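You operate a simulated robot arm through the tools that you are given. There is no shell and no other tool. Be economical: measure what you need, move in short steps, check, and stop when the job is done.

Carry out the task below with a simulated robot arm. There is one attempt and no reset: what you move stays moved.

TASK
Switch the bath off, drain it and refill it with 4 strokes of water.
Fine: close the drain before refilling; the lid stays open; leave the dial.

The check looks at the end state, three seconds after you hand in, the way a careful person would. Anything else that was tipped, shoved, dropped, spilled or broken makes it a failure. Lids that push on must go on centred and level and be pressed home; caps that screw on are set level and turned clockwise until they are tight.

THE ROBOT
A 7-joint arm with a two-finger parallel gripper, fixed in place. Base frame: the origin is at the foot of the arm, x ahead of it, y to its left, z up; the work surface is at about z = 872. Units: mm, rad, N and s.
With the tool pointing down near the work surface it reaches from about 240 to 680 mm from the base axis. Its first joint turns from -1.152 to 1.152 rad. Payload 2.4 kg.
The TCP is the grasp point between the finger pads, 30 mm short of the fingertips. In the tool frame z runs along the fingers and y along their closing line. Largest opening 94 mm; finger width 28, thickness 10; the body of the gripper, 50 by 96 mm, starts 55 mm behind the TCP.
Orientation is told as [roll, pitch, yaw] about the base's x, y, z axes, in that order, counted from this pose: with the fingers straight down and closing along the base's y, the tool's x points along the base's -x, its y along +y and its z along -z.

THE INTERFACE
- The arm moves only by the tool drive_tool. Its argument "targets" is a list of rows, each an object of numbers (a shift or turn left out is 0, a gripper value left out holds the last): "dx", "dy", "dz": the shift along the tool's x, y, z in mm; "ax", "ay", "az": the turn, a rotation vector about the tool's x, y, z in rad; "claw": the closure, from 0 (fully open) to 1 (shut). In form: [{"dx": .., "dy": .., "dz": .., "ax": .., "ay": .., "az": .., "claw": ..}, ...]. A call has 1 to 8 rows; each row shifts and turns the commanded pose from where the row before left it, along the tool's axes as they then stand. A row lasts 0.2 s, in which the tool goes at most 50 mm and 0.15 rad; a call with a longer step from one row to the next is refused whole, and so is a gripper value outside its range. A pose out of reach is approached as far as the arm can. The call stops where the force on the tool passes 40 N (or 10 N more than at its start, if that is more) or the arm is blocked; 0.2 s more then pass. The fingers move at their own pace (about 153 mm/s each) and stop on an object; they squeeze with about 39 N. The grip force told is the motor's: it shows also when the fingers shut on nothing. Time passes only in rows, and 0.2 s behind the last, so rows that do not move let the fingers close. It gives the time, the measured TCP pose, the force on the tool (base axes), the opening and the grip force at its end, in the units of the frame above (readings bear some noise), with the torque about the TCP (base axes, N m) and any sound that the robot's microphone picked up, and new pictures: "pictures" is both (left out), scene, wrist or none.
- Cameras (640 x 400 px; columns grow to the right, rows downward): "scene" is fixed at [39.2, 474.8, 1443.8]; the picture's right is [-0.73, -0.68, 0.00], its down [-0.40, 0.43, -0.81] and it looks along [0.55, -0.59, -0.59] (base axes); focal length 319 px, centre (320, 200). "wrist" rides on the gripper at [76, 14, -102] in the tool frame; the picture's right is [-0.18, 0.98, 0.00], its down [-0.75, -0.14, -0.64] and it looks along [-0.63, -0.12, 0.77] (tool axes); focal length 243 px, centre (320, 200). There is no depth. A picture from a camera that has moved, and an enlarged one, comes with that camera's place and axes in the base frame and with its lens.
- close_up(camera, box): a new picture of the part [left, top, right, bottom] of that camera's present view, enlarged. No time passes.
- close_job(): hands the job in; it is judged then, once.

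Work in short steps. Places have to be worked out from the pictures, the camera data and where the tool is seen: move nearer, look again, correct. Check each grasp and each placing, and mend what went wrong. You have 120 turns and 200 pictures in all, those below and enlarged ones among them. Open the gripper and draw the arm clear of the work before you hand the job in, unless the task says otherwise; then end with one line.

The tools are called by a JSON object that holds its "fn" and its "kwargs". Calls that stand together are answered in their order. drive_tool: Moves the arm, as the interface text tells. Its arguments: {"type":"object","properties":{"targets":{"type":"array"},"pictures":{"type":"string","enum":["both","scene","wrist","none"]}},"required":["targets"]} The other tools are called the same way: close_up (camera, box) takes an enlarged picture of a part of a camera's view; close_job () hands the job in.

At the start:

```text
time_s: 0.0
position: [418.1, 143.7, 1216.5]
tool_rot: [-0.001, -0.001, 0.0]
wrist_force: [0.0, 1.1, 0.0]
ft_torque: [0.0, 0.01, -0.02]
finger_gap: 94.1
grip_force: 0.0
```

scene: 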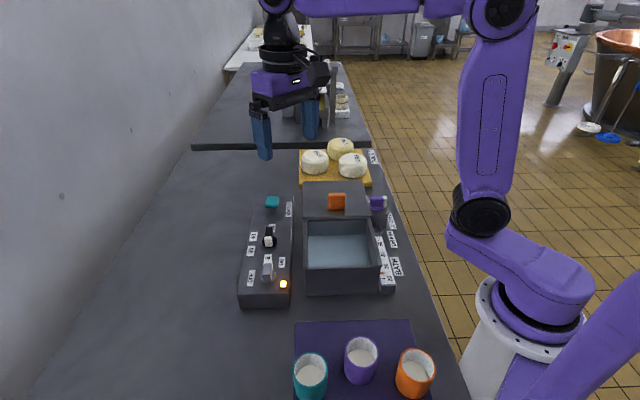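
wrist: 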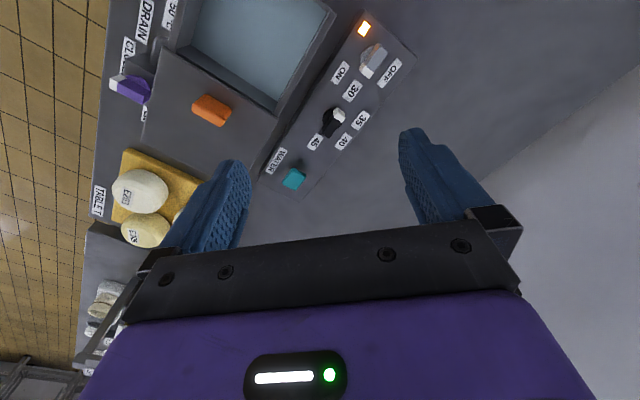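

I'll look closely at the panel and bath first.

{"fn": "close_up", "kwargs": {"camera": "scene", "box": [220, 180, 420, 310]}}

{"fn": "close_up", "kwargs": {"camera": "wrist", "box": [80, 0, 440, 225]}}

```text
3.08 times, centred on (320, 245) of scene
camera zoom: at [39.2, 474.8, 1443.8], right [-0.73, -0.68, 0.0], down [-0.4, 0.43, -0.81], along [0.55, -0.59, -0.59], focal length 982 px, centre (320, 62)
```

zoom: 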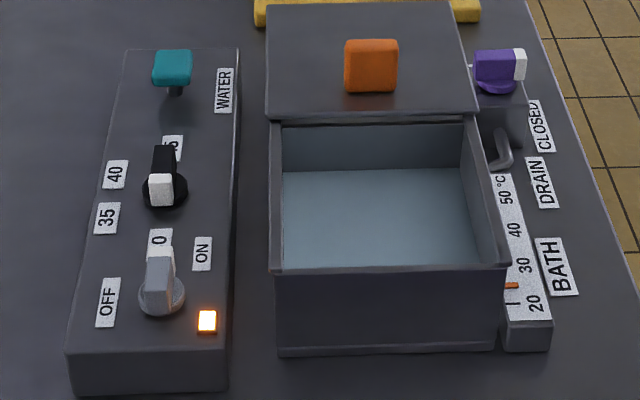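

```text
1.78 times, centred on (260, 112) of wrist
camera zoom: at [342.5, 158.7, 1320.4], right [0.18, 0.98, 0.0], down [0.75, -0.14, 0.64], along [0.63, -0.12, -0.77], focal length 431 px, centre (427, 356)
```

zoom: 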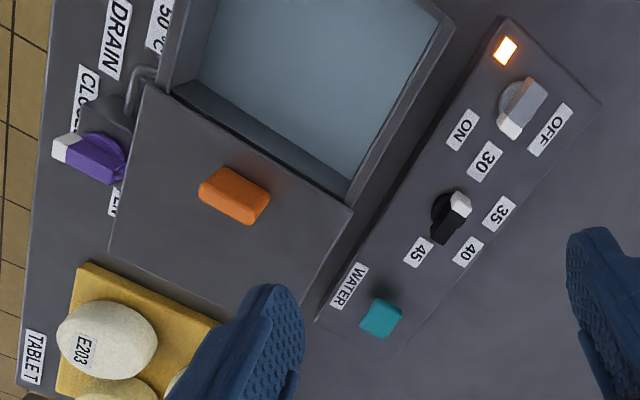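

The panel (switch, dial, pump button) runs from about (422,221) to (582,69); the drain lever is at about (396,-139,931). I'll move closer above the switch to see what kind it is.

{"fn": "drive_tool", "kwargs": {"targets": [{"dx": 0, "dy": 30, "dz": 30}, {"dy": 30, "dz": 35}, {"dx": 10, "dy": 15, "dz": 35}, {"dz": 0}]}}

{"fn": "close_up", "kwargs": {"camera": "wrist", "box": [160, 0, 480, 200]}}

```text
time_s: 1.0
position: [410.1, 218.4, 1116.0]
tool_rot: [0.0, 0.0, -0.002]
wrist_force: [0.6, 0.6, -0.3]
ft_torque: [-0.01, 0.02, 0.01]
finger_gap: 94.0
grip_force: 0.0
camera wrist: at [332.6, 233.8, 1220.1], right [0.18, 0.98, 0.0], down [0.75, -0.14, 0.64], along [0.63, -0.12, -0.77], focal length 243 px, centre (320, 200)
```

scene: 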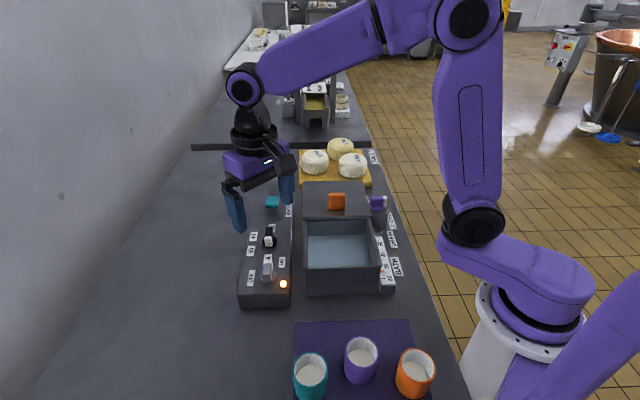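
wrist: 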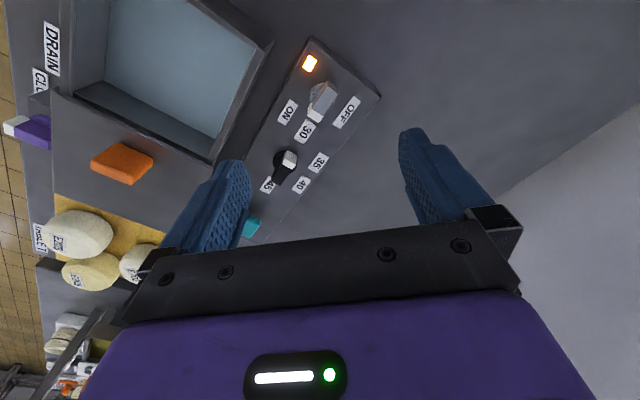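

```text
2.00 times, centred on (320, 100) of wrist
camera zoom: at [332.6, 233.8, 1220.1], right [0.18, 0.98, 0.0], down [0.75, -0.14, 0.64], along [0.63, -0.12, -0.77], focal length 485 px, centre (320, 400)
```

zoom: 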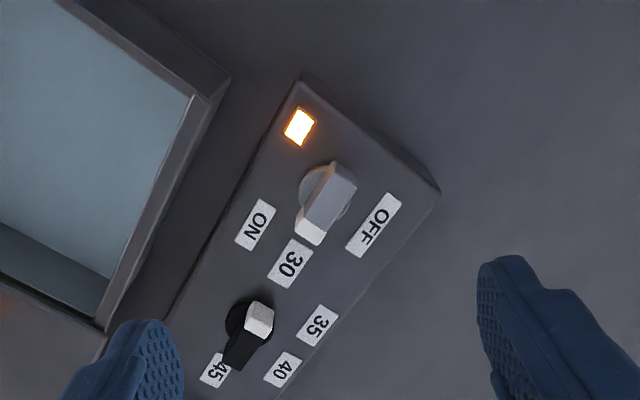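

The switch is a rotary knob with a white pointer towards ON (away from camera); OFF is about 90° counter-clockwise (seen from above). I turn the tool to yaw -45° so that the fingers straddle the ridge, staying high.

{"fn": "drive_tool", "kwargs": {"targets": [{"az": 0.13}, {"az": 0.13}, {"az": 0.13}, {"az": 0.13}, {"az": 0.13}, {"az": 0.13}, {"dz": 30}, {"dz": 0}]}}

{"fn": "close_up", "kwargs": {"camera": "wrist", "box": [160, 0, 480, 200]}}

{"fn": "close_up", "kwargs": {"camera": "scene", "box": [220, 200, 320, 310]}}

```text
time_s: 2.8
position: [408.1, 219.4, 1087.5]
tool_rot: [-0.001, 0.001, -0.781]
wrist_force: [0.1, 0.2, -0.3]
ft_torque: [-0.01, 0.01, -0.02]
finger_gap: 94.1
grip_force: 0.1
camera wrist: at [363.8, 283.8, 1190.9], right [0.82, 0.57, 0.0], down [0.44, -0.63, 0.64], along [0.37, -0.53, -0.77], focal length 243 px, centre (320, 200)
```

scene: 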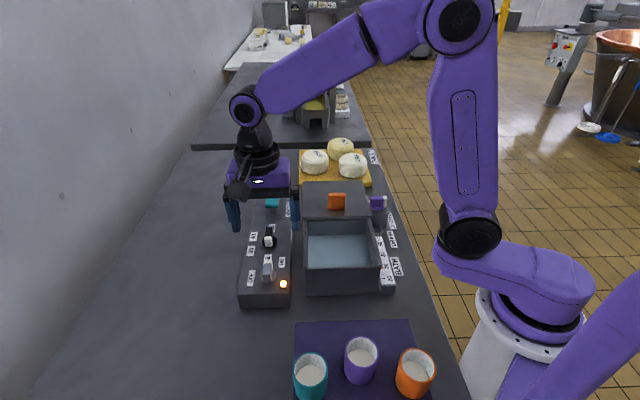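
wrist: 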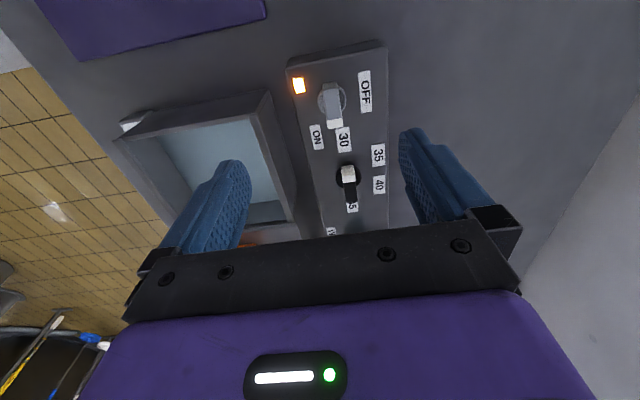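

```text
2.00 times, centred on (320, 100) of wrist
camera zoom: at [363.8, 283.8, 1190.9], right [0.82, 0.57, 0.0], down [0.44, -0.63, 0.64], along [0.37, -0.53, -0.77], focal length 485 px, centre (320, 400)
```

zoom: 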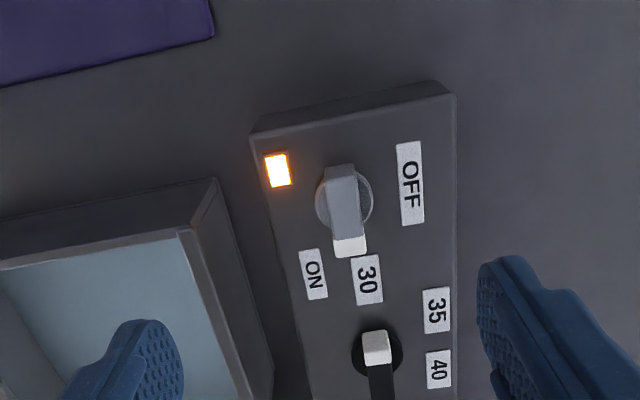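

```text
3.64 times, centred on (270, 255) of scene
camera zoom: at [39.2, 474.8, 1443.8], right [-0.73, -0.68, 0.0], down [-0.4, 0.43, -0.81], along [0.55, -0.59, -0.59], focal length 1161 px, centre (502, 0)
```

zoom: 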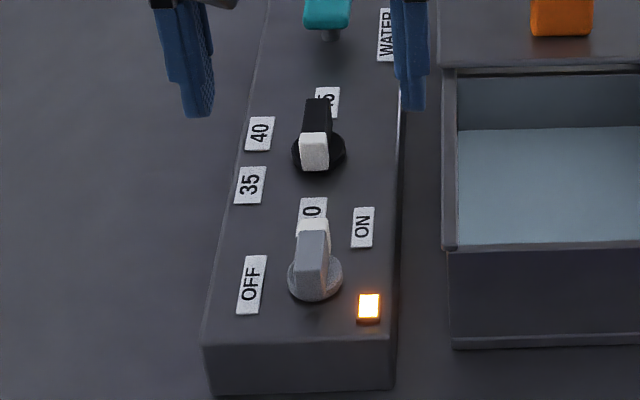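

Pointer at ON, OFF is 90° CCW from above; I judge the knob centre at (423,221), top z≈935. I centre over it, narrow the fingers, and descend partway.

{"fn": "drive_tool", "kwargs": {"targets": [{"dx": -9.6, "dy": 11.6, "claw": 0.45}, {"dz": 40}, {"dz": 40}, {"dz": 20}, {"dz": 0}]}}

{"fn": "close_up", "kwargs": {"camera": "scene", "box": [220, 200, 320, 310]}}

```text
time_s: 4.0
position: [424.2, 220.4, 986.0]
tool_rot: [-0.001, 0.0, -0.78]
wrist_force: [0.0, -0.5, 0.7]
ft_torque: [-0.01, -0.01, -0.02]
finger_gap: 51.6
grip_force: 0.1
camera wrist: at [380.5, 284.7, 1090.3], right [0.82, 0.57, 0.0], down [0.44, -0.63, 0.64], along [0.37, -0.53, -0.77], focal length 243 px, centre (320, 200)
```

scene: 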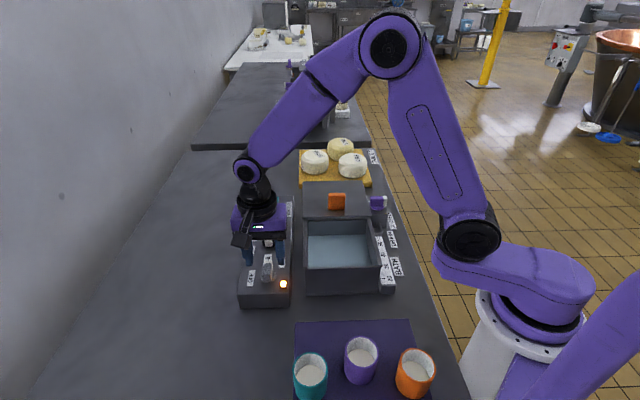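
wrist: 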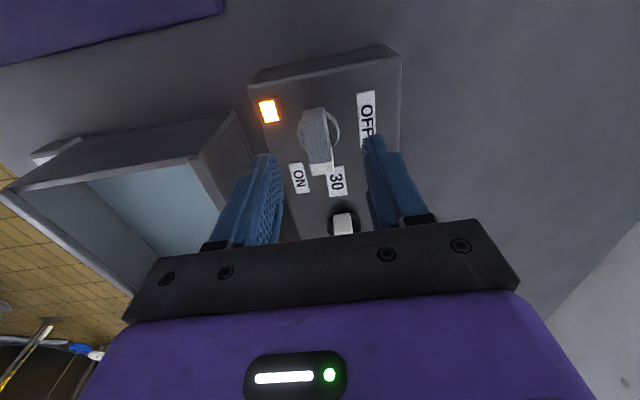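

```text
3.64 times, centred on (270, 255) of scene
camera zoom: at [39.2, 474.8, 1443.8], right [-0.73, -0.68, 0.0], down [-0.4, 0.43, -0.81], along [0.55, -0.59, -0.59], focal length 1161 px, centre (502, 0)
```

zoom: 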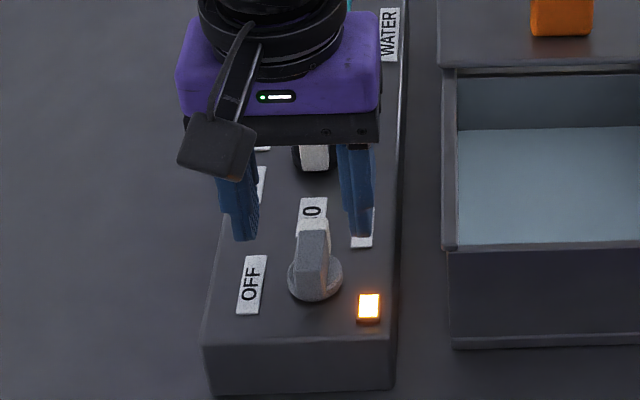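

Knob centre recomputed at (422,220): well aligned. Descend 40 mm to straddle the ridge, then close.

{"fn": "drive_tool", "kwargs": {"targets": [{"dz": 20}, {"dz": 20}, {"dz": 0}]}}

{"fn": "close_up", "kwargs": {"camera": "scene", "box": [220, 200, 320, 310]}}

```text
time_s: 4.8
position: [424.8, 220.5, 946.5]
tool_rot: [-0.001, 0.0, -0.78]
wrist_force: [0.7, 0.2, 0.0]
ft_torque: [-0.01, 0.0, 0.0]
finger_gap: 51.7
grip_force: 0.0
camera wrist: at [380.2, 284.3, 1049.1], right [0.82, 0.57, 0.0], down [0.44, -0.63, 0.64], along [0.37, -0.53, -0.77], focal length 243 px, centre (320, 200)
```

scene: 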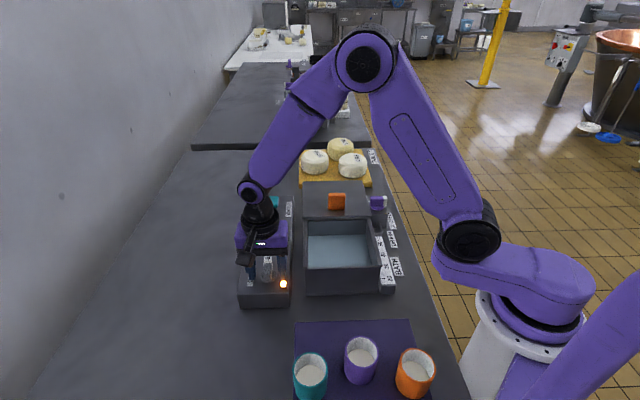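
wrist: 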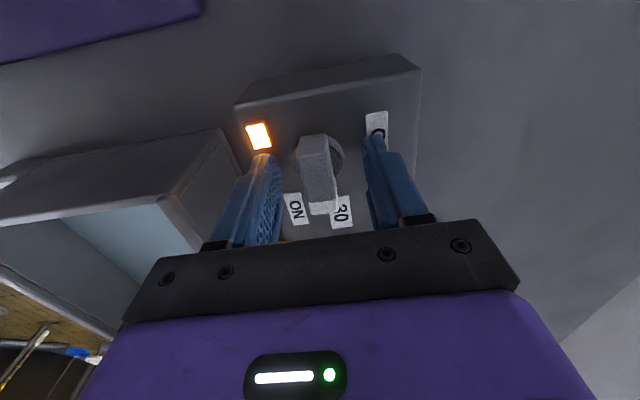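

```text
3.64 times, centred on (270, 255) of scene
camera zoom: at [39.2, 474.8, 1443.8], right [-0.73, -0.68, 0.0], down [-0.4, 0.43, -0.81], along [0.55, -0.59, -0.59], focal length 1161 px, centre (502, 0)
```

zoom: 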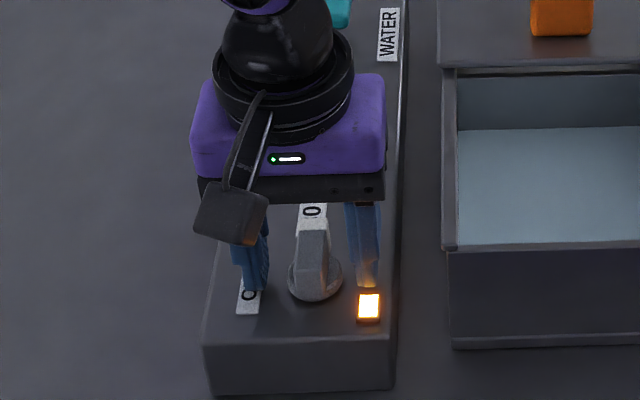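

The fingers straddle the ridge with clearance from the surface. Close on it.

{"fn": "drive_tool", "kwargs": {"targets": [{"claw": 0.75}, {"claw": 1.0}, {"dz": 0}]}}

```text
time_s: 5.6
position: [423.9, 219.0, 944.9]
tool_rot: [-0.001, 0.0, -0.78]
wrist_force: [-4.1, -4.5, -0.9]
ft_torque: [-0.21, 0.06, 0.03]
finger_gap: 30.4
grip_force: 45.4
camera wrist: at [379.9, 283.9, 1049.1], right [0.82, 0.57, 0.0], down [0.44, -0.63, 0.64], along [0.36, -0.53, -0.77], focal length 243 px, centre (320, 200)
```

scene: 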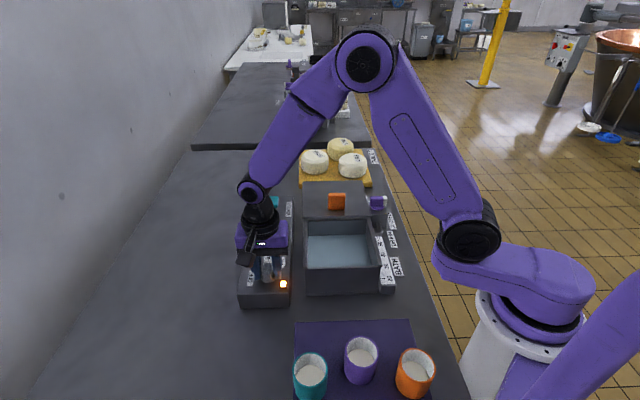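
wrist: 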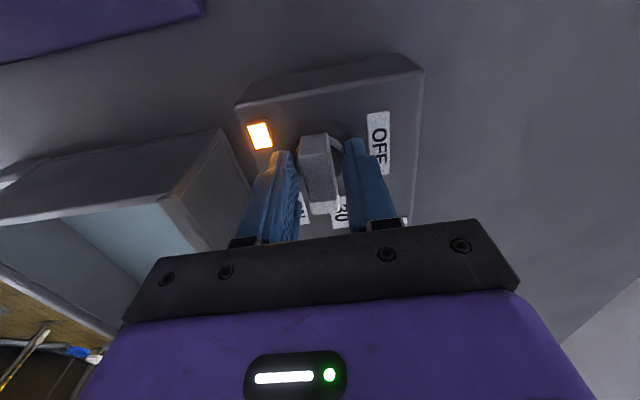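

Gap 30 mm suggests the tips grip the round base disk, not the ridge. Open, raise 9 mm, close again.

{"fn": "drive_tool", "kwargs": {"targets": [{"claw": 0.55}, {"dz": 0}, {"dz": -9}, {"claw": 1.0}, {"dz": 0}, {"dz": 0}]}}

```text
time_s: 7.0
position: [424.2, 220.4, 954.6]
tool_rot: [-0.003, 0.001, -0.78]
wrist_force: [-7.3, -6.5, -0.9]
ft_torque: [0.03, -0.01, 0.0]
finger_gap: 16.0
grip_force: 45.1
camera wrist: at [379.7, 284.3, 1058.6], right [0.82, 0.57, 0.0], down [0.44, -0.63, 0.64], along [0.36, -0.53, -0.77], focal length 243 px, centre (320, 200)
```

scene: 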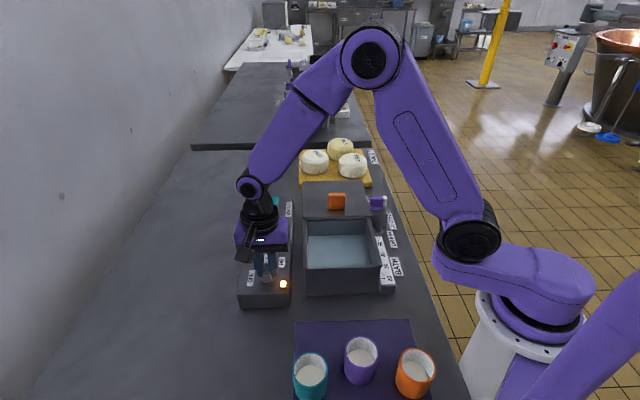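
wrist: 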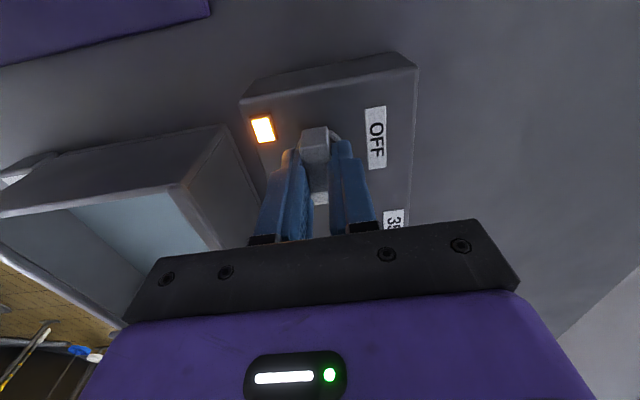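

Gripping the ridge now (16 mm). Turn counter-clockwise (az negative) about 30° first.

{"fn": "drive_tool", "kwargs": {"targets": [{"dy": -1.5}, {"az": -0.13}, {"az": -0.13}, {"az": -0.13}, {"az": -0.13}]}}

```text
time_s: 8.2
position: [424.8, 220.5, 954.9]
tool_rot: [0.0, 0.001, -0.256]
wrist_force: [-1.3, -1.4, -18.5]
ft_torque: [-0.15, -1.04, -0.05]
finger_gap: 15.6
grip_force: 44.9
camera wrist: at [353.1, 253.2, 1058.6], right [0.43, 0.9, 0.0], down [0.69, -0.33, 0.64], along [0.58, -0.28, -0.77], focal length 243 px, centre (320, 200)
```

scene: 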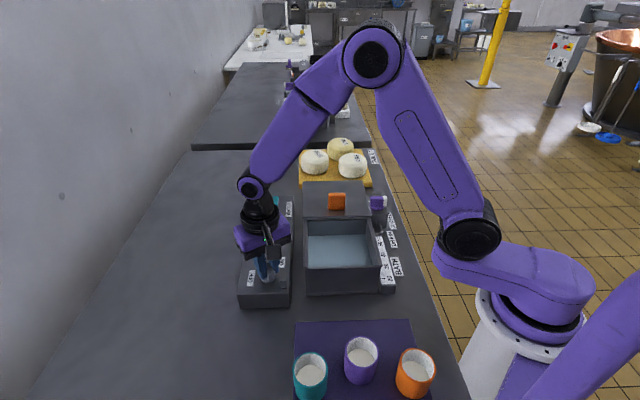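
wrist: 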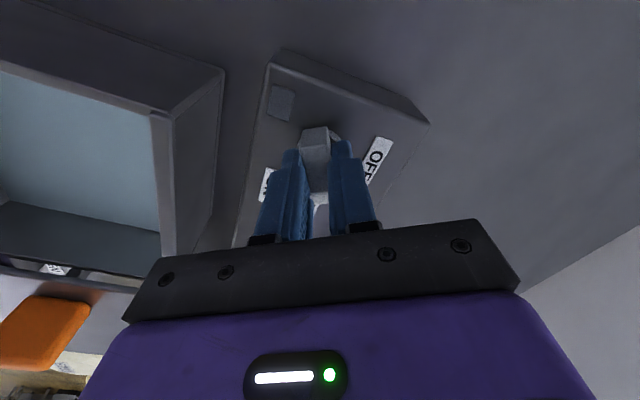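

The lamp is off and the knob follows. Continue toward OFF, watching torque.

{"fn": "drive_tool", "kwargs": {"targets": [{"az": -0.13}, {"az": -0.13}, {"az": -0.13}, {"az": -0.13}]}}

{"fn": "close_up", "kwargs": {"camera": "scene", "box": [220, 200, 320, 310]}}

```text
time_s: 9.2
position: [424.2, 218.9, 955.3]
tool_rot: [-0.001, -0.002, 0.261]
wrist_force: [8.4, 0.0, -25.6]
ft_torque: [0.07, -0.31, -0.03]
finger_gap: 15.9
grip_force: 44.9
camera wrist: at [345.9, 213.5, 1058.6], right [-0.08, 1.0, 0.0], down [0.76, 0.06, 0.64], along [0.64, 0.05, -0.77], focal length 243 px, centre (320, 200)
```

scene: 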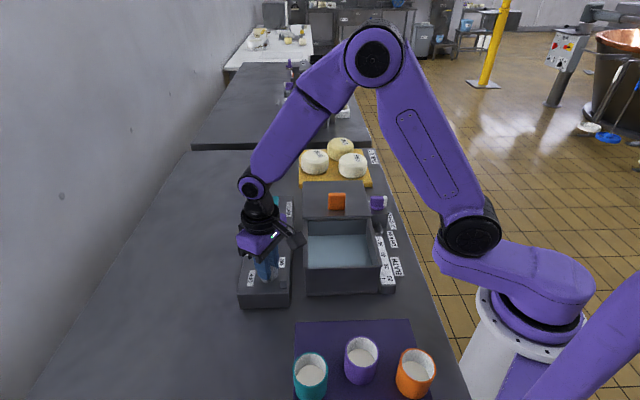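
wrist: 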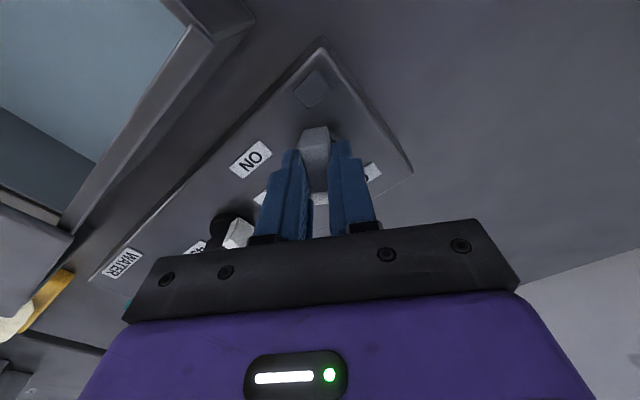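

```text
3.64 times, centred on (270, 255) of scene
camera zoom: at [39.8, 475.0, 1443.7], right [-0.73, -0.68, 0.0], down [-0.4, 0.43, -0.81], along [0.55, -0.59, -0.59], focal length 1161 px, centre (502, 0)
```

zoom: 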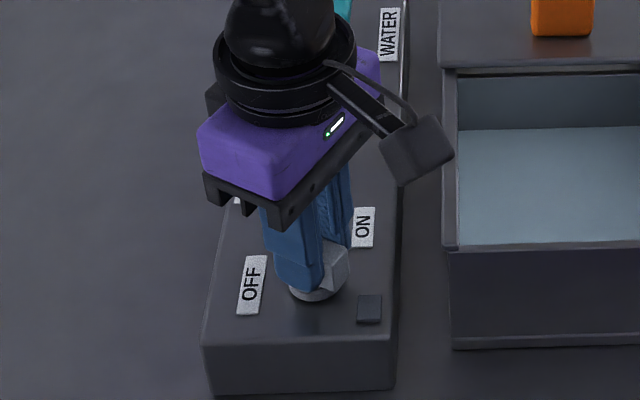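

Now 60° turned. Continue another ~25°, easing down 1 mm to reduce the pull.

{"fn": "drive_tool", "kwargs": {"targets": [{"az": -0.12, "dz": 1}, {"az": -0.12}, {"az": -0.12}, {"az": 0}], "pictures": "none"}}

```text
time_s: 10.2
position: [423.7, 218.9, 954.0]
tool_rot: [0.001, 0.0, 0.621]
wrist_force: [12.9, -4.8, -6.3]
ft_torque: [-0.93, 0.96, -0.01]
finger_gap: 15.9
grip_force: 45.1
```

Still free. Finish to 90° and check torque.

{"fn": "drive_tool", "kwargs": {"targets": [{"az": -0.08}, {"az": -0.08}, {"az": 0}]}}

```text
time_s: 11.0
position: [424.7, 219.3, 955.2]
tool_rot: [0.001, -0.002, 0.779]
wrist_force: [13.4, -14.0, -4.4]
ft_torque: [-0.21, -0.35, 0.0]
finger_gap: 15.7
grip_force: 44.7
camera wrist: at [359.1, 175.6, 1058.5], right [-0.56, 0.83, 0.0], down [0.63, 0.43, 0.64], along [0.53, 0.36, -0.77], focal length 243 px, centre (320, 200)
```

scene: 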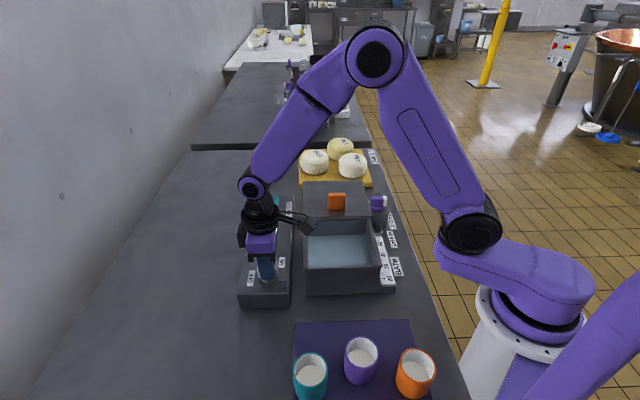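
wrist: 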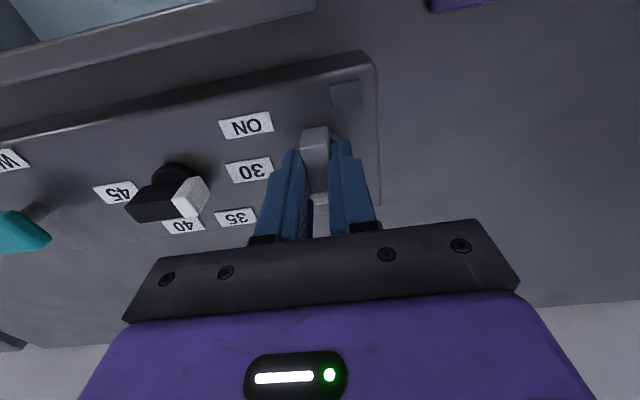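

The pointer is now at 90°, toward OFF. Release and lift to check.

{"fn": "drive_tool", "kwargs": {"targets": [{"claw": 0.55}, {"dz": 0}, {"dz": -40}, {"dz": -45}, {"dz": -45}]}}

{"fn": "close_up", "kwargs": {"camera": "wrist", "box": [160, 0, 480, 200]}}

{"fn": "close_up", "kwargs": {"camera": "scene", "box": [220, 200, 320, 310]}}

```text
time_s: 12.2
position: [424.9, 217.8, 1084.4]
tool_rot: [0.002, 0.001, 0.78]
wrist_force: [-0.8, -0.7, 0.3]
ft_torque: [0.02, -0.02, -0.01]
finger_gap: 42.1
grip_force: 0.1
camera wrist: at [360.3, 175.1, 1188.5], right [-0.56, 0.83, 0.0], down [0.64, 0.43, 0.64], along [0.53, 0.36, -0.77], focal length 243 px, centre (320, 200)
```

scene: 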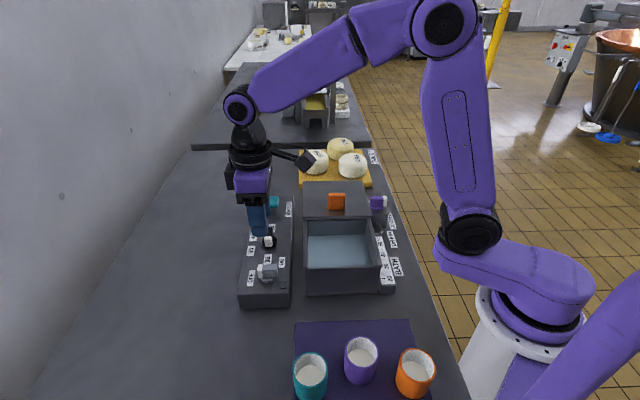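
wrist: 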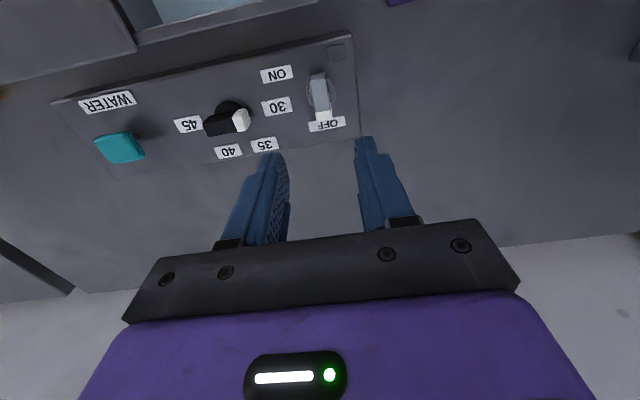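

```text
2.00 times, centred on (320, 100) of wrist
camera zoom: at [360.3, 175.1, 1188.5], right [-0.56, 0.83, 0.0], down [0.64, 0.43, 0.64], along [0.53, 0.36, -0.77], focal length 485 px, centre (320, 400)
```

zoom: 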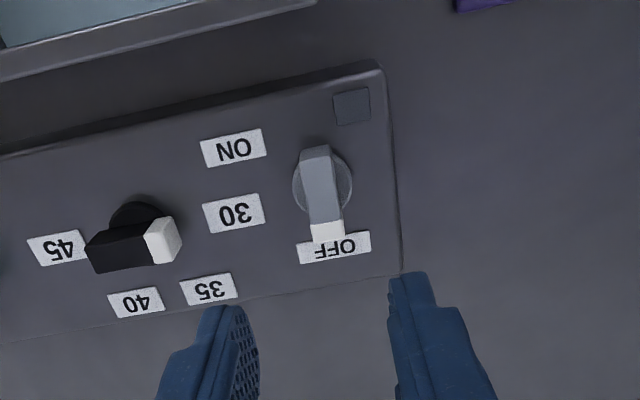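

```text
3.64 times, centred on (270, 255) of scene
camera zoom: at [39.2, 474.8, 1443.8], right [-0.73, -0.68, 0.0], down [-0.4, 0.43, -0.81], along [0.55, -0.59, -0.59], focal length 1161 px, centre (502, 0)
```

zoom: 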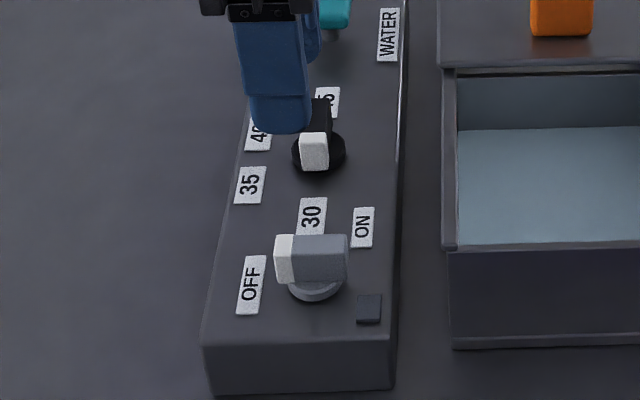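

The bath is OFF (lamp out, pointer at OFF). Now head to the drain lever: turn yaw back to 0, then move across at height.

{"fn": "drive_tool", "kwargs": {"targets": [{"az": 0.13}, {"az": 0.13}, {"az": 0.13}, {"az": 0.13}, {"az": 0.13}, {"az": 0.13}], "pictures": "none"}}

{"fn": "drive_tool", "kwargs": {"targets": [{"dy": -45, "dx": 8}, {"dy": -45, "dx": 8}, {"dy": -45, "dx": 8}, {"dy": -45, "dx": 8}, {"dy": -45, "dx": 5}, {"dy": -45}, {"dy": -45}]}}

{"fn": "close_up", "kwargs": {"camera": "wrist", "box": [160, 0, 480, 200]}}

```text
time_s: 13.6
position: [422.2, 219.1, 1084.7]
tool_rot: [-0.001, 0.0, -0.002]
wrist_force: [0.0, -0.1, 0.2]
ft_torque: [-0.02, 0.01, 0.04]
finger_gap: 42.6
grip_force: 0.0
```

```text
time_s: 15.2
position: [386.9, -97.4, 1083.6]
tool_rot: [0.0, 0.0, 0.001]
wrist_force: [0.0, -0.3, -0.9]
ft_torque: [0.01, -0.01, -0.01]
finger_gap: 42.3
grip_force: 0.0
camera wrist: at [310.9, -82.1, 1187.3], right [0.18, 0.98, 0.0], down [0.75, -0.14, 0.64], along [0.63, -0.12, -0.77], focal length 243 px, centre (320, 200)
```

scene: 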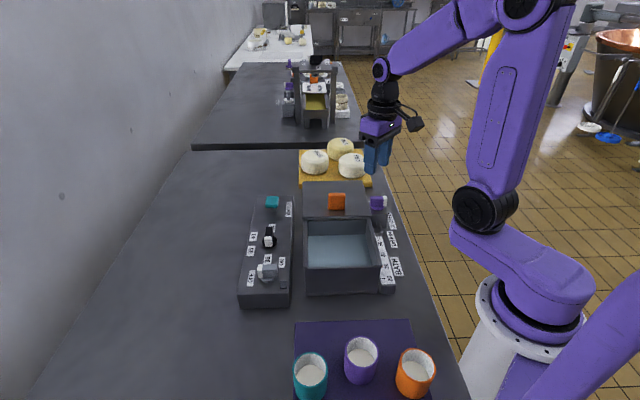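
wrist: 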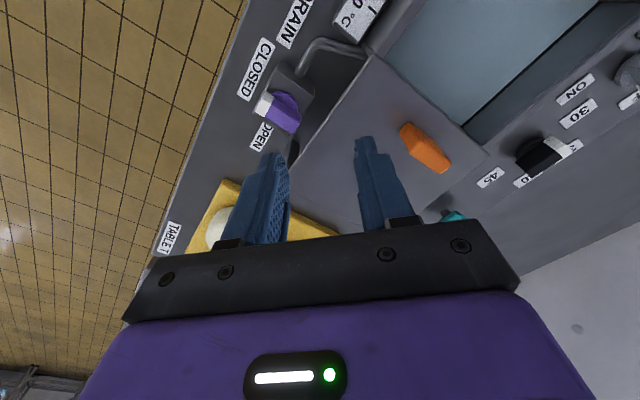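

```text
2.00 times, centred on (320, 100) of wrist
camera zoom: at [310.9, -82.1, 1187.3], right [0.18, 0.98, 0.0], down [0.75, -0.14, 0.64], along [0.63, -0.12, -0.77], focal length 485 px, centre (320, 400)
```

zoom: 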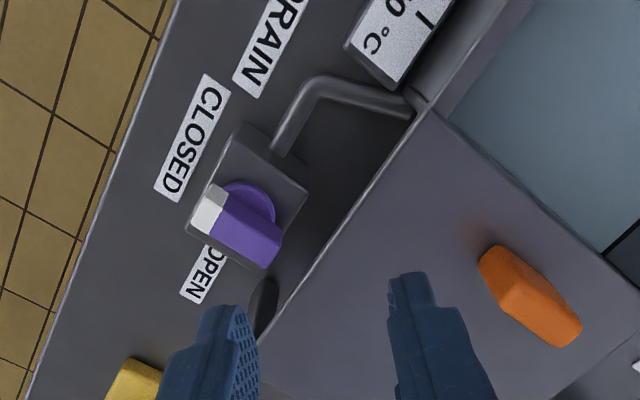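

The drain knob's white tip points at CLOSED (away from the bath); OPEN lies 90° CCW. Position (396,-139), top z≈933. I turn to yaw +45° so the fingers straddle the ridge, and move over it.

{"fn": "drive_tool", "kwargs": {"targets": [{"az": -0.13, "claw": 0.66}, {"az": -0.13}, {"az": -0.13}, {"az": -0.13}, {"az": -0.13}, {"az": -0.13}, {"dx": 23, "dy": -36.4}, {"dz": 45}]}}

{"fn": "drive_tool", "kwargs": {"targets": [{"dz": 30}, {"dz": 0}]}}

{"fn": "close_up", "kwargs": {"camera": "scene", "box": [340, 160, 420, 260]}}

{"fn": "close_up", "kwargs": {"camera": "wrist", "box": [200, 50, 440, 250]}}

```text
time_s: 17.0
position: [396.9, -138.4, 1037.4]
tool_rot: [0.001, -0.002, 0.78]
wrist_force: [-0.1, 0.0, 0.2]
ft_torque: [0.02, 0.01, 0.01]
finger_gap: 32.0
grip_force: 0.0
camera wrist: at [332.6, -181.1, 1140.9], right [-0.56, 0.83, 0.0], down [0.63, 0.43, 0.64], along [0.53, 0.36, -0.77], focal length 243 px, centre (320, 200)
```

scene: 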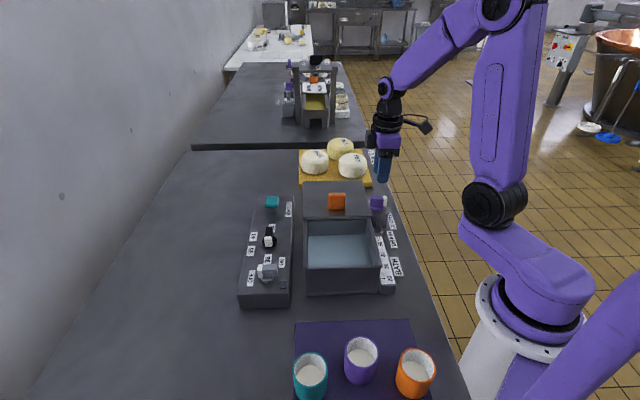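
wrist: 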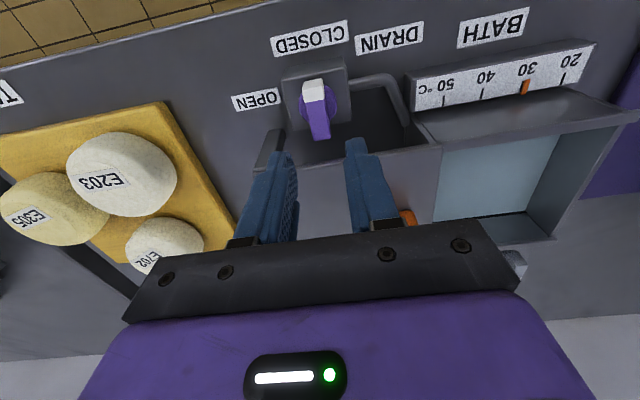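

```text
time_s: 17.6
position: [395.0, -137.3, 1008.7]
tool_rot: [0.001, 0.001, 0.78]
wrist_force: [0.8, 0.3, 0.4]
ft_torque: [-0.02, -0.04, 0.03]
finger_gap: 32.3
grip_force: 0.0
camera wrist: at [330.7, -180.1, 1111.9], right [-0.56, 0.83, 0.0], down [0.63, 0.43, 0.64], along [0.53, 0.36, -0.77], focal length 243 px, centre (320, 200)
```

scene: 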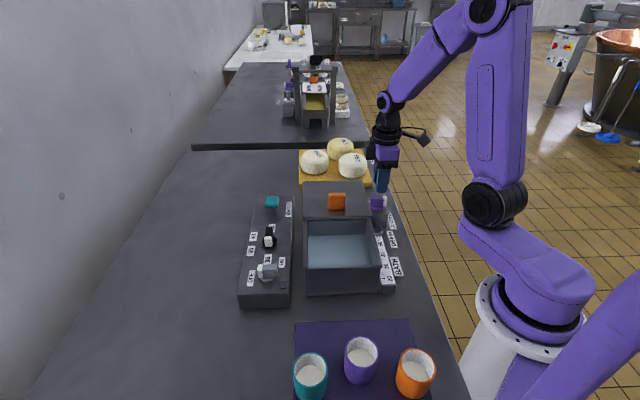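
wrist: 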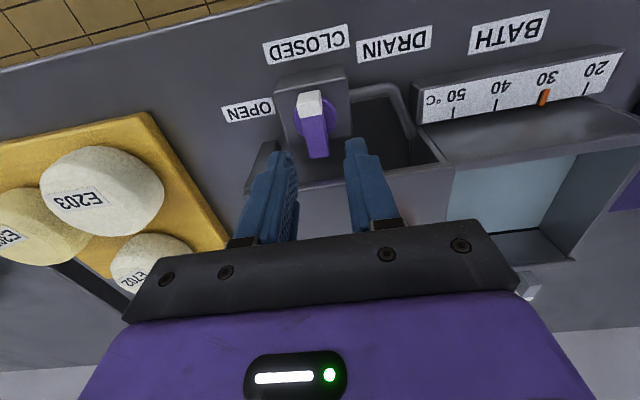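

```text
4.00 times, centred on (380, 210) of scene
camera zoom: at [39.2, 474.8, 1443.8], right [-0.73, -0.68, 0.0], down [-0.4, 0.43, -0.81], along [0.55, -0.59, -0.59], focal length 1277 px, centre (80, 160)
```

zoom: 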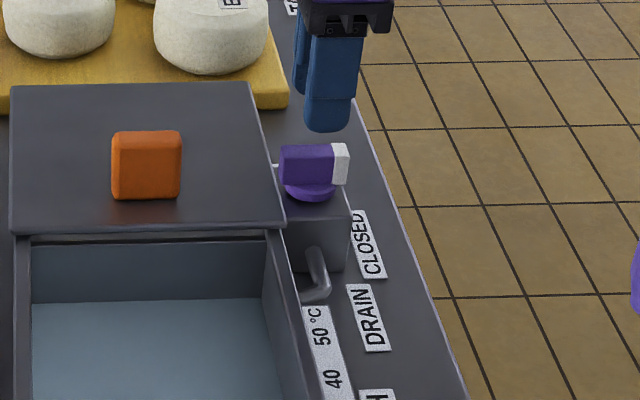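

```text
2.00 times, centred on (320, 150) of wrist
camera zoom: at [330.7, -180.1, 1111.9], right [-0.56, 0.83, 0.0], down [0.63, 0.43, 0.64], along [0.53, 0.36, -0.77], focal length 485 px, centre (320, 300)
```

zoom: 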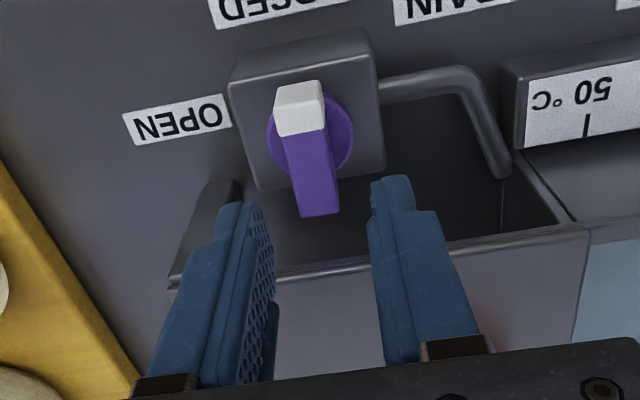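

Drain knob is slightly to tool -y (≈3 mm). Shift and descend to ~975, then compare heights in the scene view.

{"fn": "drive_tool", "kwargs": {"targets": [{"dy": -3}, {"dz": 33}, {"dz": 0}]}}

{"fn": "close_up", "kwargs": {"camera": "scene", "box": [340, 160, 420, 260]}}

{"fn": "close_up", "kwargs": {"camera": "wrist", "box": [200, 50, 440, 250]}}

```text
time_s: 18.4
position: [397.2, -139.0, 975.6]
tool_rot: [-0.001, 0.001, 0.781]
wrist_force: [0.0, -0.1, 0.1]
ft_torque: [0.02, 0.01, -0.05]
finger_gap: 31.9
grip_force: 0.0
camera wrist: at [332.8, -183.3, 1079.7], right [-0.56, 0.83, 0.0], down [0.63, 0.43, 0.64], along [0.53, 0.36, -0.77], focal length 243 px, centre (320, 200)
```

scene: 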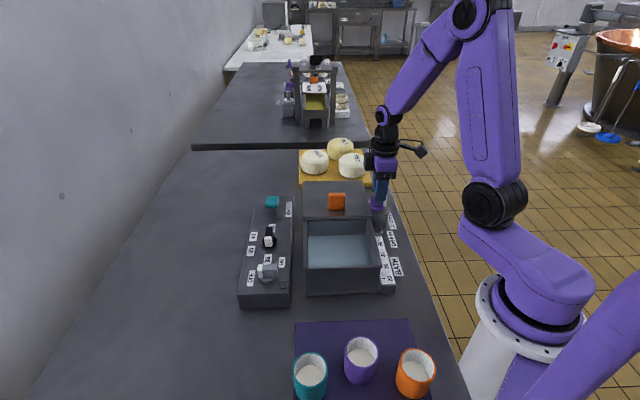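
wrist: 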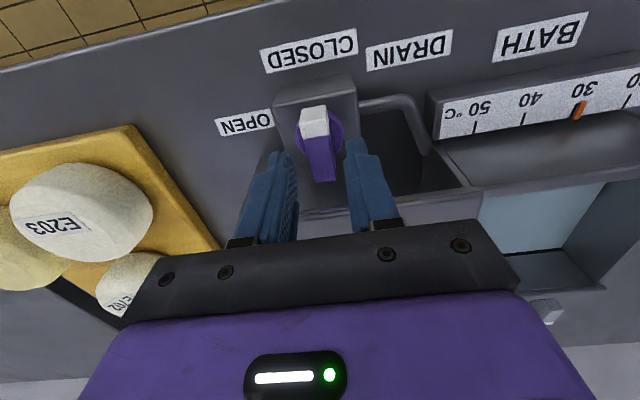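

```text
4.00 times, centred on (380, 210) of scene
camera zoom: at [39.2, 474.8, 1443.8], right [-0.73, -0.68, 0.0], down [-0.4, 0.43, -0.81], along [0.55, -0.59, -0.59], focal length 1277 px, centre (80, 160)
```

zoom: 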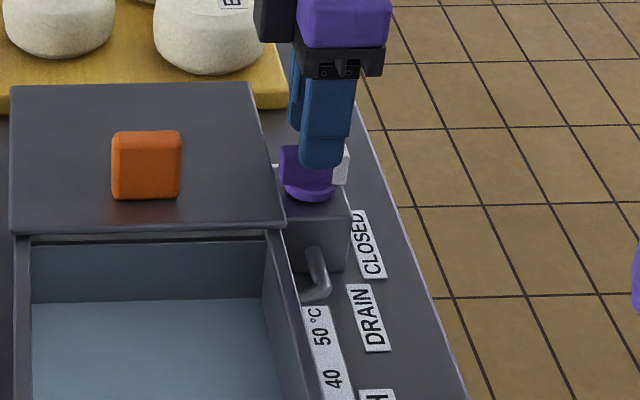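

```text
2.00 times, centred on (320, 150) of wrist
camera zoom: at [332.8, -183.3, 1079.7], right [-0.56, 0.83, 0.0], down [0.63, 0.43, 0.64], along [0.53, 0.36, -0.77], focal length 485 px, centre (320, 300)
```

zoom: 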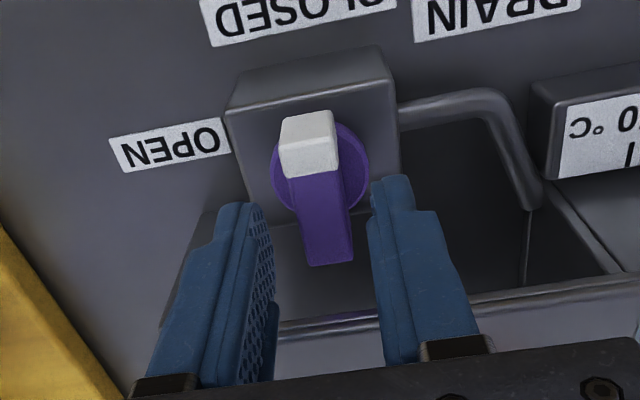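

Aligned; tips are about level with the knob top. Descend 16 mm and close.

{"fn": "drive_tool", "kwargs": {"targets": [{"dz": 16}, {"dz": 0}, {"claw": 1.0}, {"dz": 0}, {"dz": 0}]}}

{"fn": "close_up", "kwargs": {"camera": "scene", "box": [340, 160, 420, 260]}}

```text
time_s: 19.6
position: [397.9, -139.9, 960.2]
tool_rot: [0.0, -0.001, 0.78]
wrist_force: [2.2, -4.1, -5.9]
ft_torque: [0.14, -0.3, 0.4]
finger_gap: 15.7
grip_force: 44.7
camera wrist: at [333.1, -182.8, 1064.2], right [-0.56, 0.83, 0.0], down [0.63, 0.43, 0.64], along [0.53, 0.36, -0.77], focal length 243 px, centre (320, 200)
```

scene: 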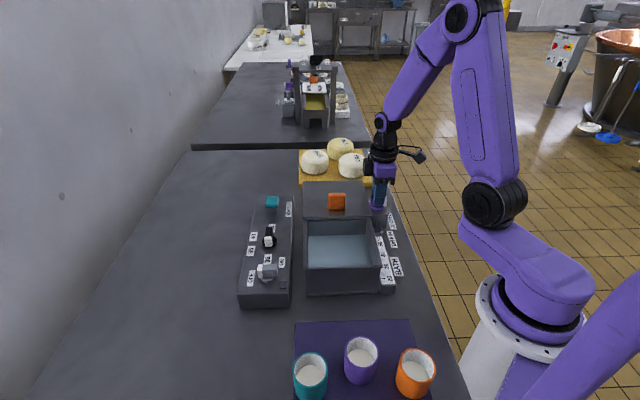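
wrist: 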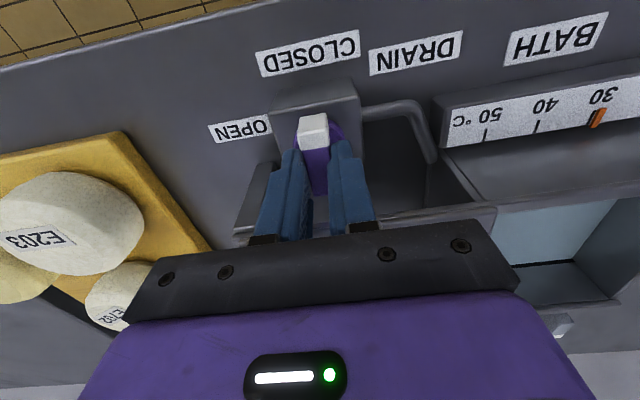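

```text
4.00 times, centred on (380, 210) of scene
camera zoom: at [39.3, 474.6, 1443.9], right [-0.73, -0.68, 0.0], down [-0.4, 0.43, -0.81], along [0.55, -0.59, -0.59], focal length 1277 px, centre (80, 160)
```

zoom: 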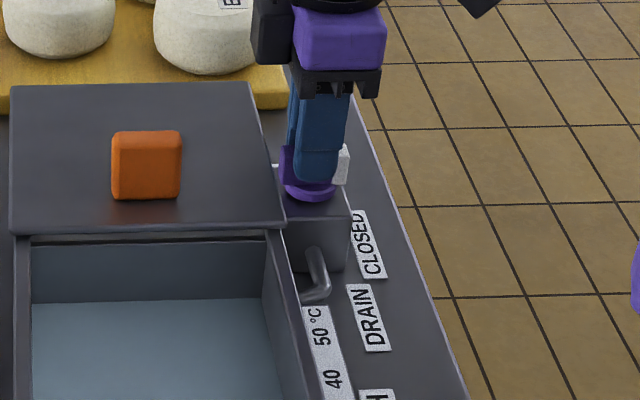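

Good grip (15.7 mm). Turn counter-clockwise toward OPEN, in 30° stages.

{"fn": "drive_tool", "kwargs": {"targets": [{"az": -0.13}, {"az": -0.13}, {"az": -0.13}, {"az": -0.13}], "pictures": "none"}}

{"fn": "drive_tool", "kwargs": {"targets": [{"az": -0.13}, {"az": -0.13}, {"az": -0.13}, {"az": -0.13}]}}

```text
time_s: 20.6
position: [395.8, -139.5, 959.4]
tool_rot: [0.001, 0.0, 1.304]
wrist_force: [0.5, 2.8, -3.6]
ft_torque: [-0.12, 0.09, 0.0]
finger_gap: 15.6
grip_force: 45.0
```

```text
time_s: 21.6
position: [395.0, -139.7, 959.4]
tool_rot: [0.004, -0.001, 1.822]
wrist_force: [-15.0, 6.9, 6.4]
ft_torque: [-1.01, -0.14, -0.06]
finger_gap: 15.9
grip_force: 44.4
camera wrist: at [400.9, -216.2, 1064.1], right [-1.0, -0.07, 0.0], down [-0.05, 0.76, 0.64], along [-0.05, 0.64, -0.77], focal length 243 px, centre (320, 200)
```

scene: 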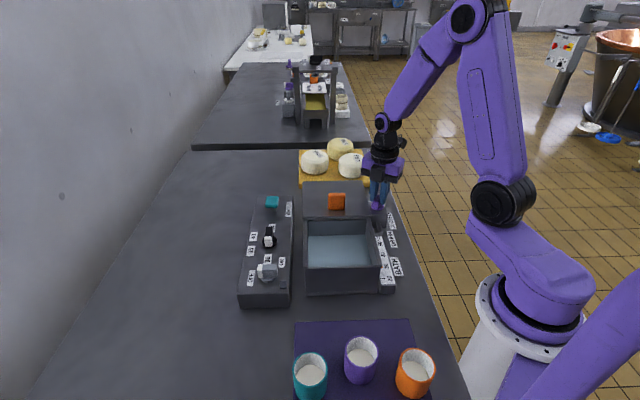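
wrist: 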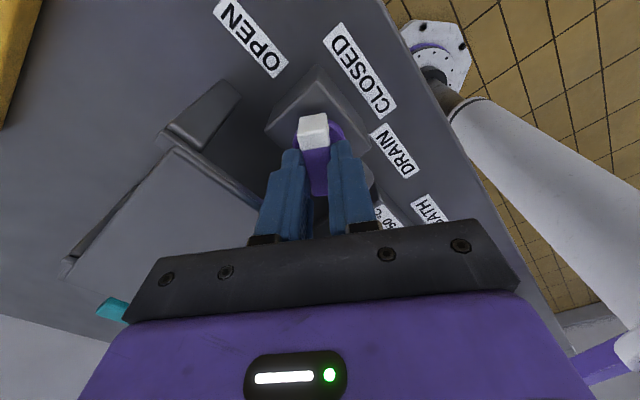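

Turned 60°, knob follows. Finish the last 30°.

{"fn": "drive_tool", "kwargs": {"targets": [{"az": -0.13}, {"az": -0.13}, {"az": -0.13}, {"az": -0.13}, {"az": 0}]}}

{"fn": "close_up", "kwargs": {"camera": "scene", "box": [300, 160, 420, 300]}}

```text
time_s: 22.8
position: [394.3, -139.3, 960.3]
tool_rot: [0.003, -0.006, 2.342]
wrist_force: [-24.3, -0.2, 10.7]
ft_torque: [-0.56, -0.31, -0.01]
finger_gap: 16.1
grip_force: 44.4
camera wrist: at [438.0, -204.1, 1063.8], right [-0.83, -0.55, 0.01], down [-0.42, 0.64, 0.65], along [-0.36, 0.54, -0.76], focal length 243 px, centre (320, 200)
```

scene: 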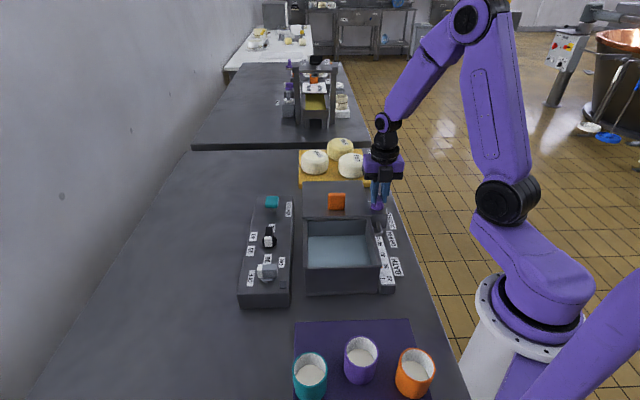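
wrist: 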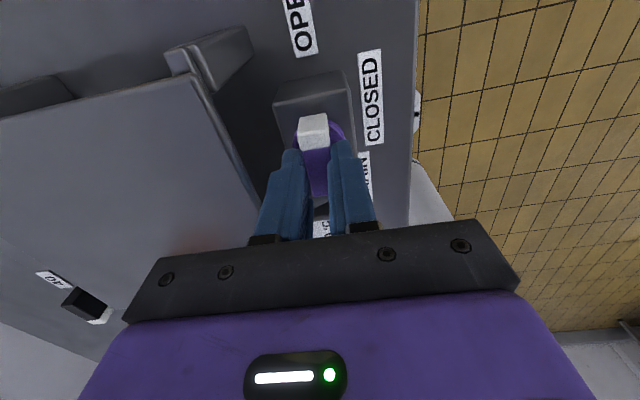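

```text
2.86 times, centred on (360, 230) of scene
camera zoom: at [38.4, 474.9, 1443.8], right [-0.73, -0.68, 0.0], down [-0.4, 0.43, -0.81], along [0.55, -0.59, -0.59], focal length 912 px, centre (206, 114)
```

zoom: 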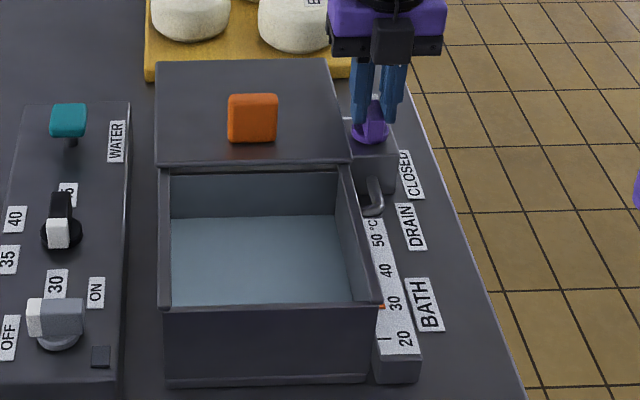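

The knob now points at OPEN. I'll hold the grip (easing the side load) and wait for the water level to fall.

{"fn": "drive_tool", "kwargs": {"targets": [{"dx": -1.0, "dy": 1.0}, {}, {}, {}, {}, {}, {}, {}], "pictures": "none"}}

{"fn": "close_up", "kwargs": {"camera": "scene", "box": [300, 160, 420, 300]}}

```text
time_s: 24.6
position: [393.8, -138.8, 961.4]
tool_rot: [0.002, -0.003, 2.34]
wrist_force: [-10.3, -5.9, -23.3]
ft_torque: [0.51, 0.75, 0.02]
finger_gap: 15.9
grip_force: 45.2
```

```text
2.86 times, centred on (360, 230) of scene
camera zoom: at [39.2, 474.5, 1443.9], right [-0.73, -0.68, 0.0], down [-0.4, 0.43, -0.81], along [0.55, -0.59, -0.59], focal length 912 px, centre (206, 114)
```

zoom: 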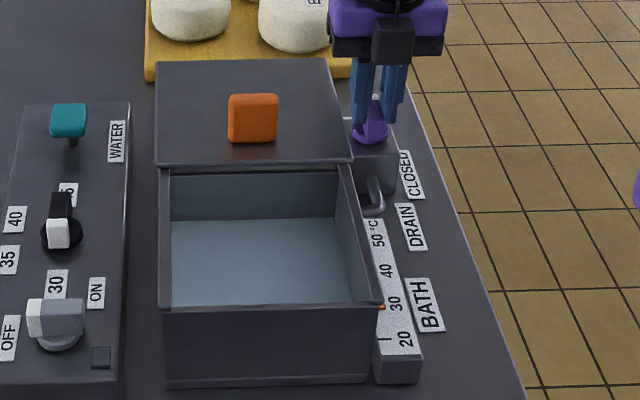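

The level appears to be dropping slowly (215→219 px). Keep waiting.

{"fn": "drive_tool", "kwargs": {"targets": [{}, {}, {}, {}, {}, {}, {}, {}], "pictures": "none"}}

{"fn": "drive_tool", "kwargs": {"targets": [{}, {}, {}, {}, {}, {}, {}, {}], "pictures": "none"}}

{"fn": "close_up", "kwargs": {"camera": "scene", "box": [300, 160, 420, 300]}}

```text
time_s: 26.4
position: [393.3, -139.9, 959.9]
tool_rot: [0.003, -0.001, 2.339]
wrist_force: [-11.2, -7.1, -27.6]
ft_torque: [-0.29, -0.05, 0.03]
finger_gap: 15.9
grip_force: 44.9
```

```text
time_s: 28.2
position: [395.2, -141.4, 959.8]
tool_rot: [0.001, -0.003, 2.34]
wrist_force: [-9.9, -7.4, -26.5]
ft_torque: [-0.15, 0.18, 0.03]
finger_gap: 15.6
grip_force: 45.6
```

```text
2.86 times, centred on (360, 230) of scene
camera zoom: at [39.3, 474.4, 1443.9], right [-0.73, -0.68, 0.0], down [-0.4, 0.43, -0.81], along [0.55, -0.59, -0.59], focal length 912 px, centre (206, 114)
```

zoom: 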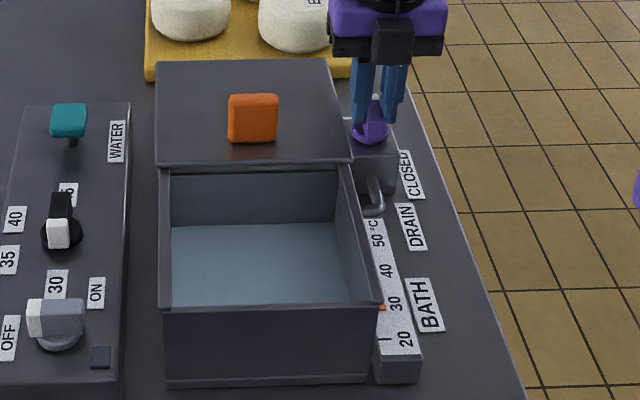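

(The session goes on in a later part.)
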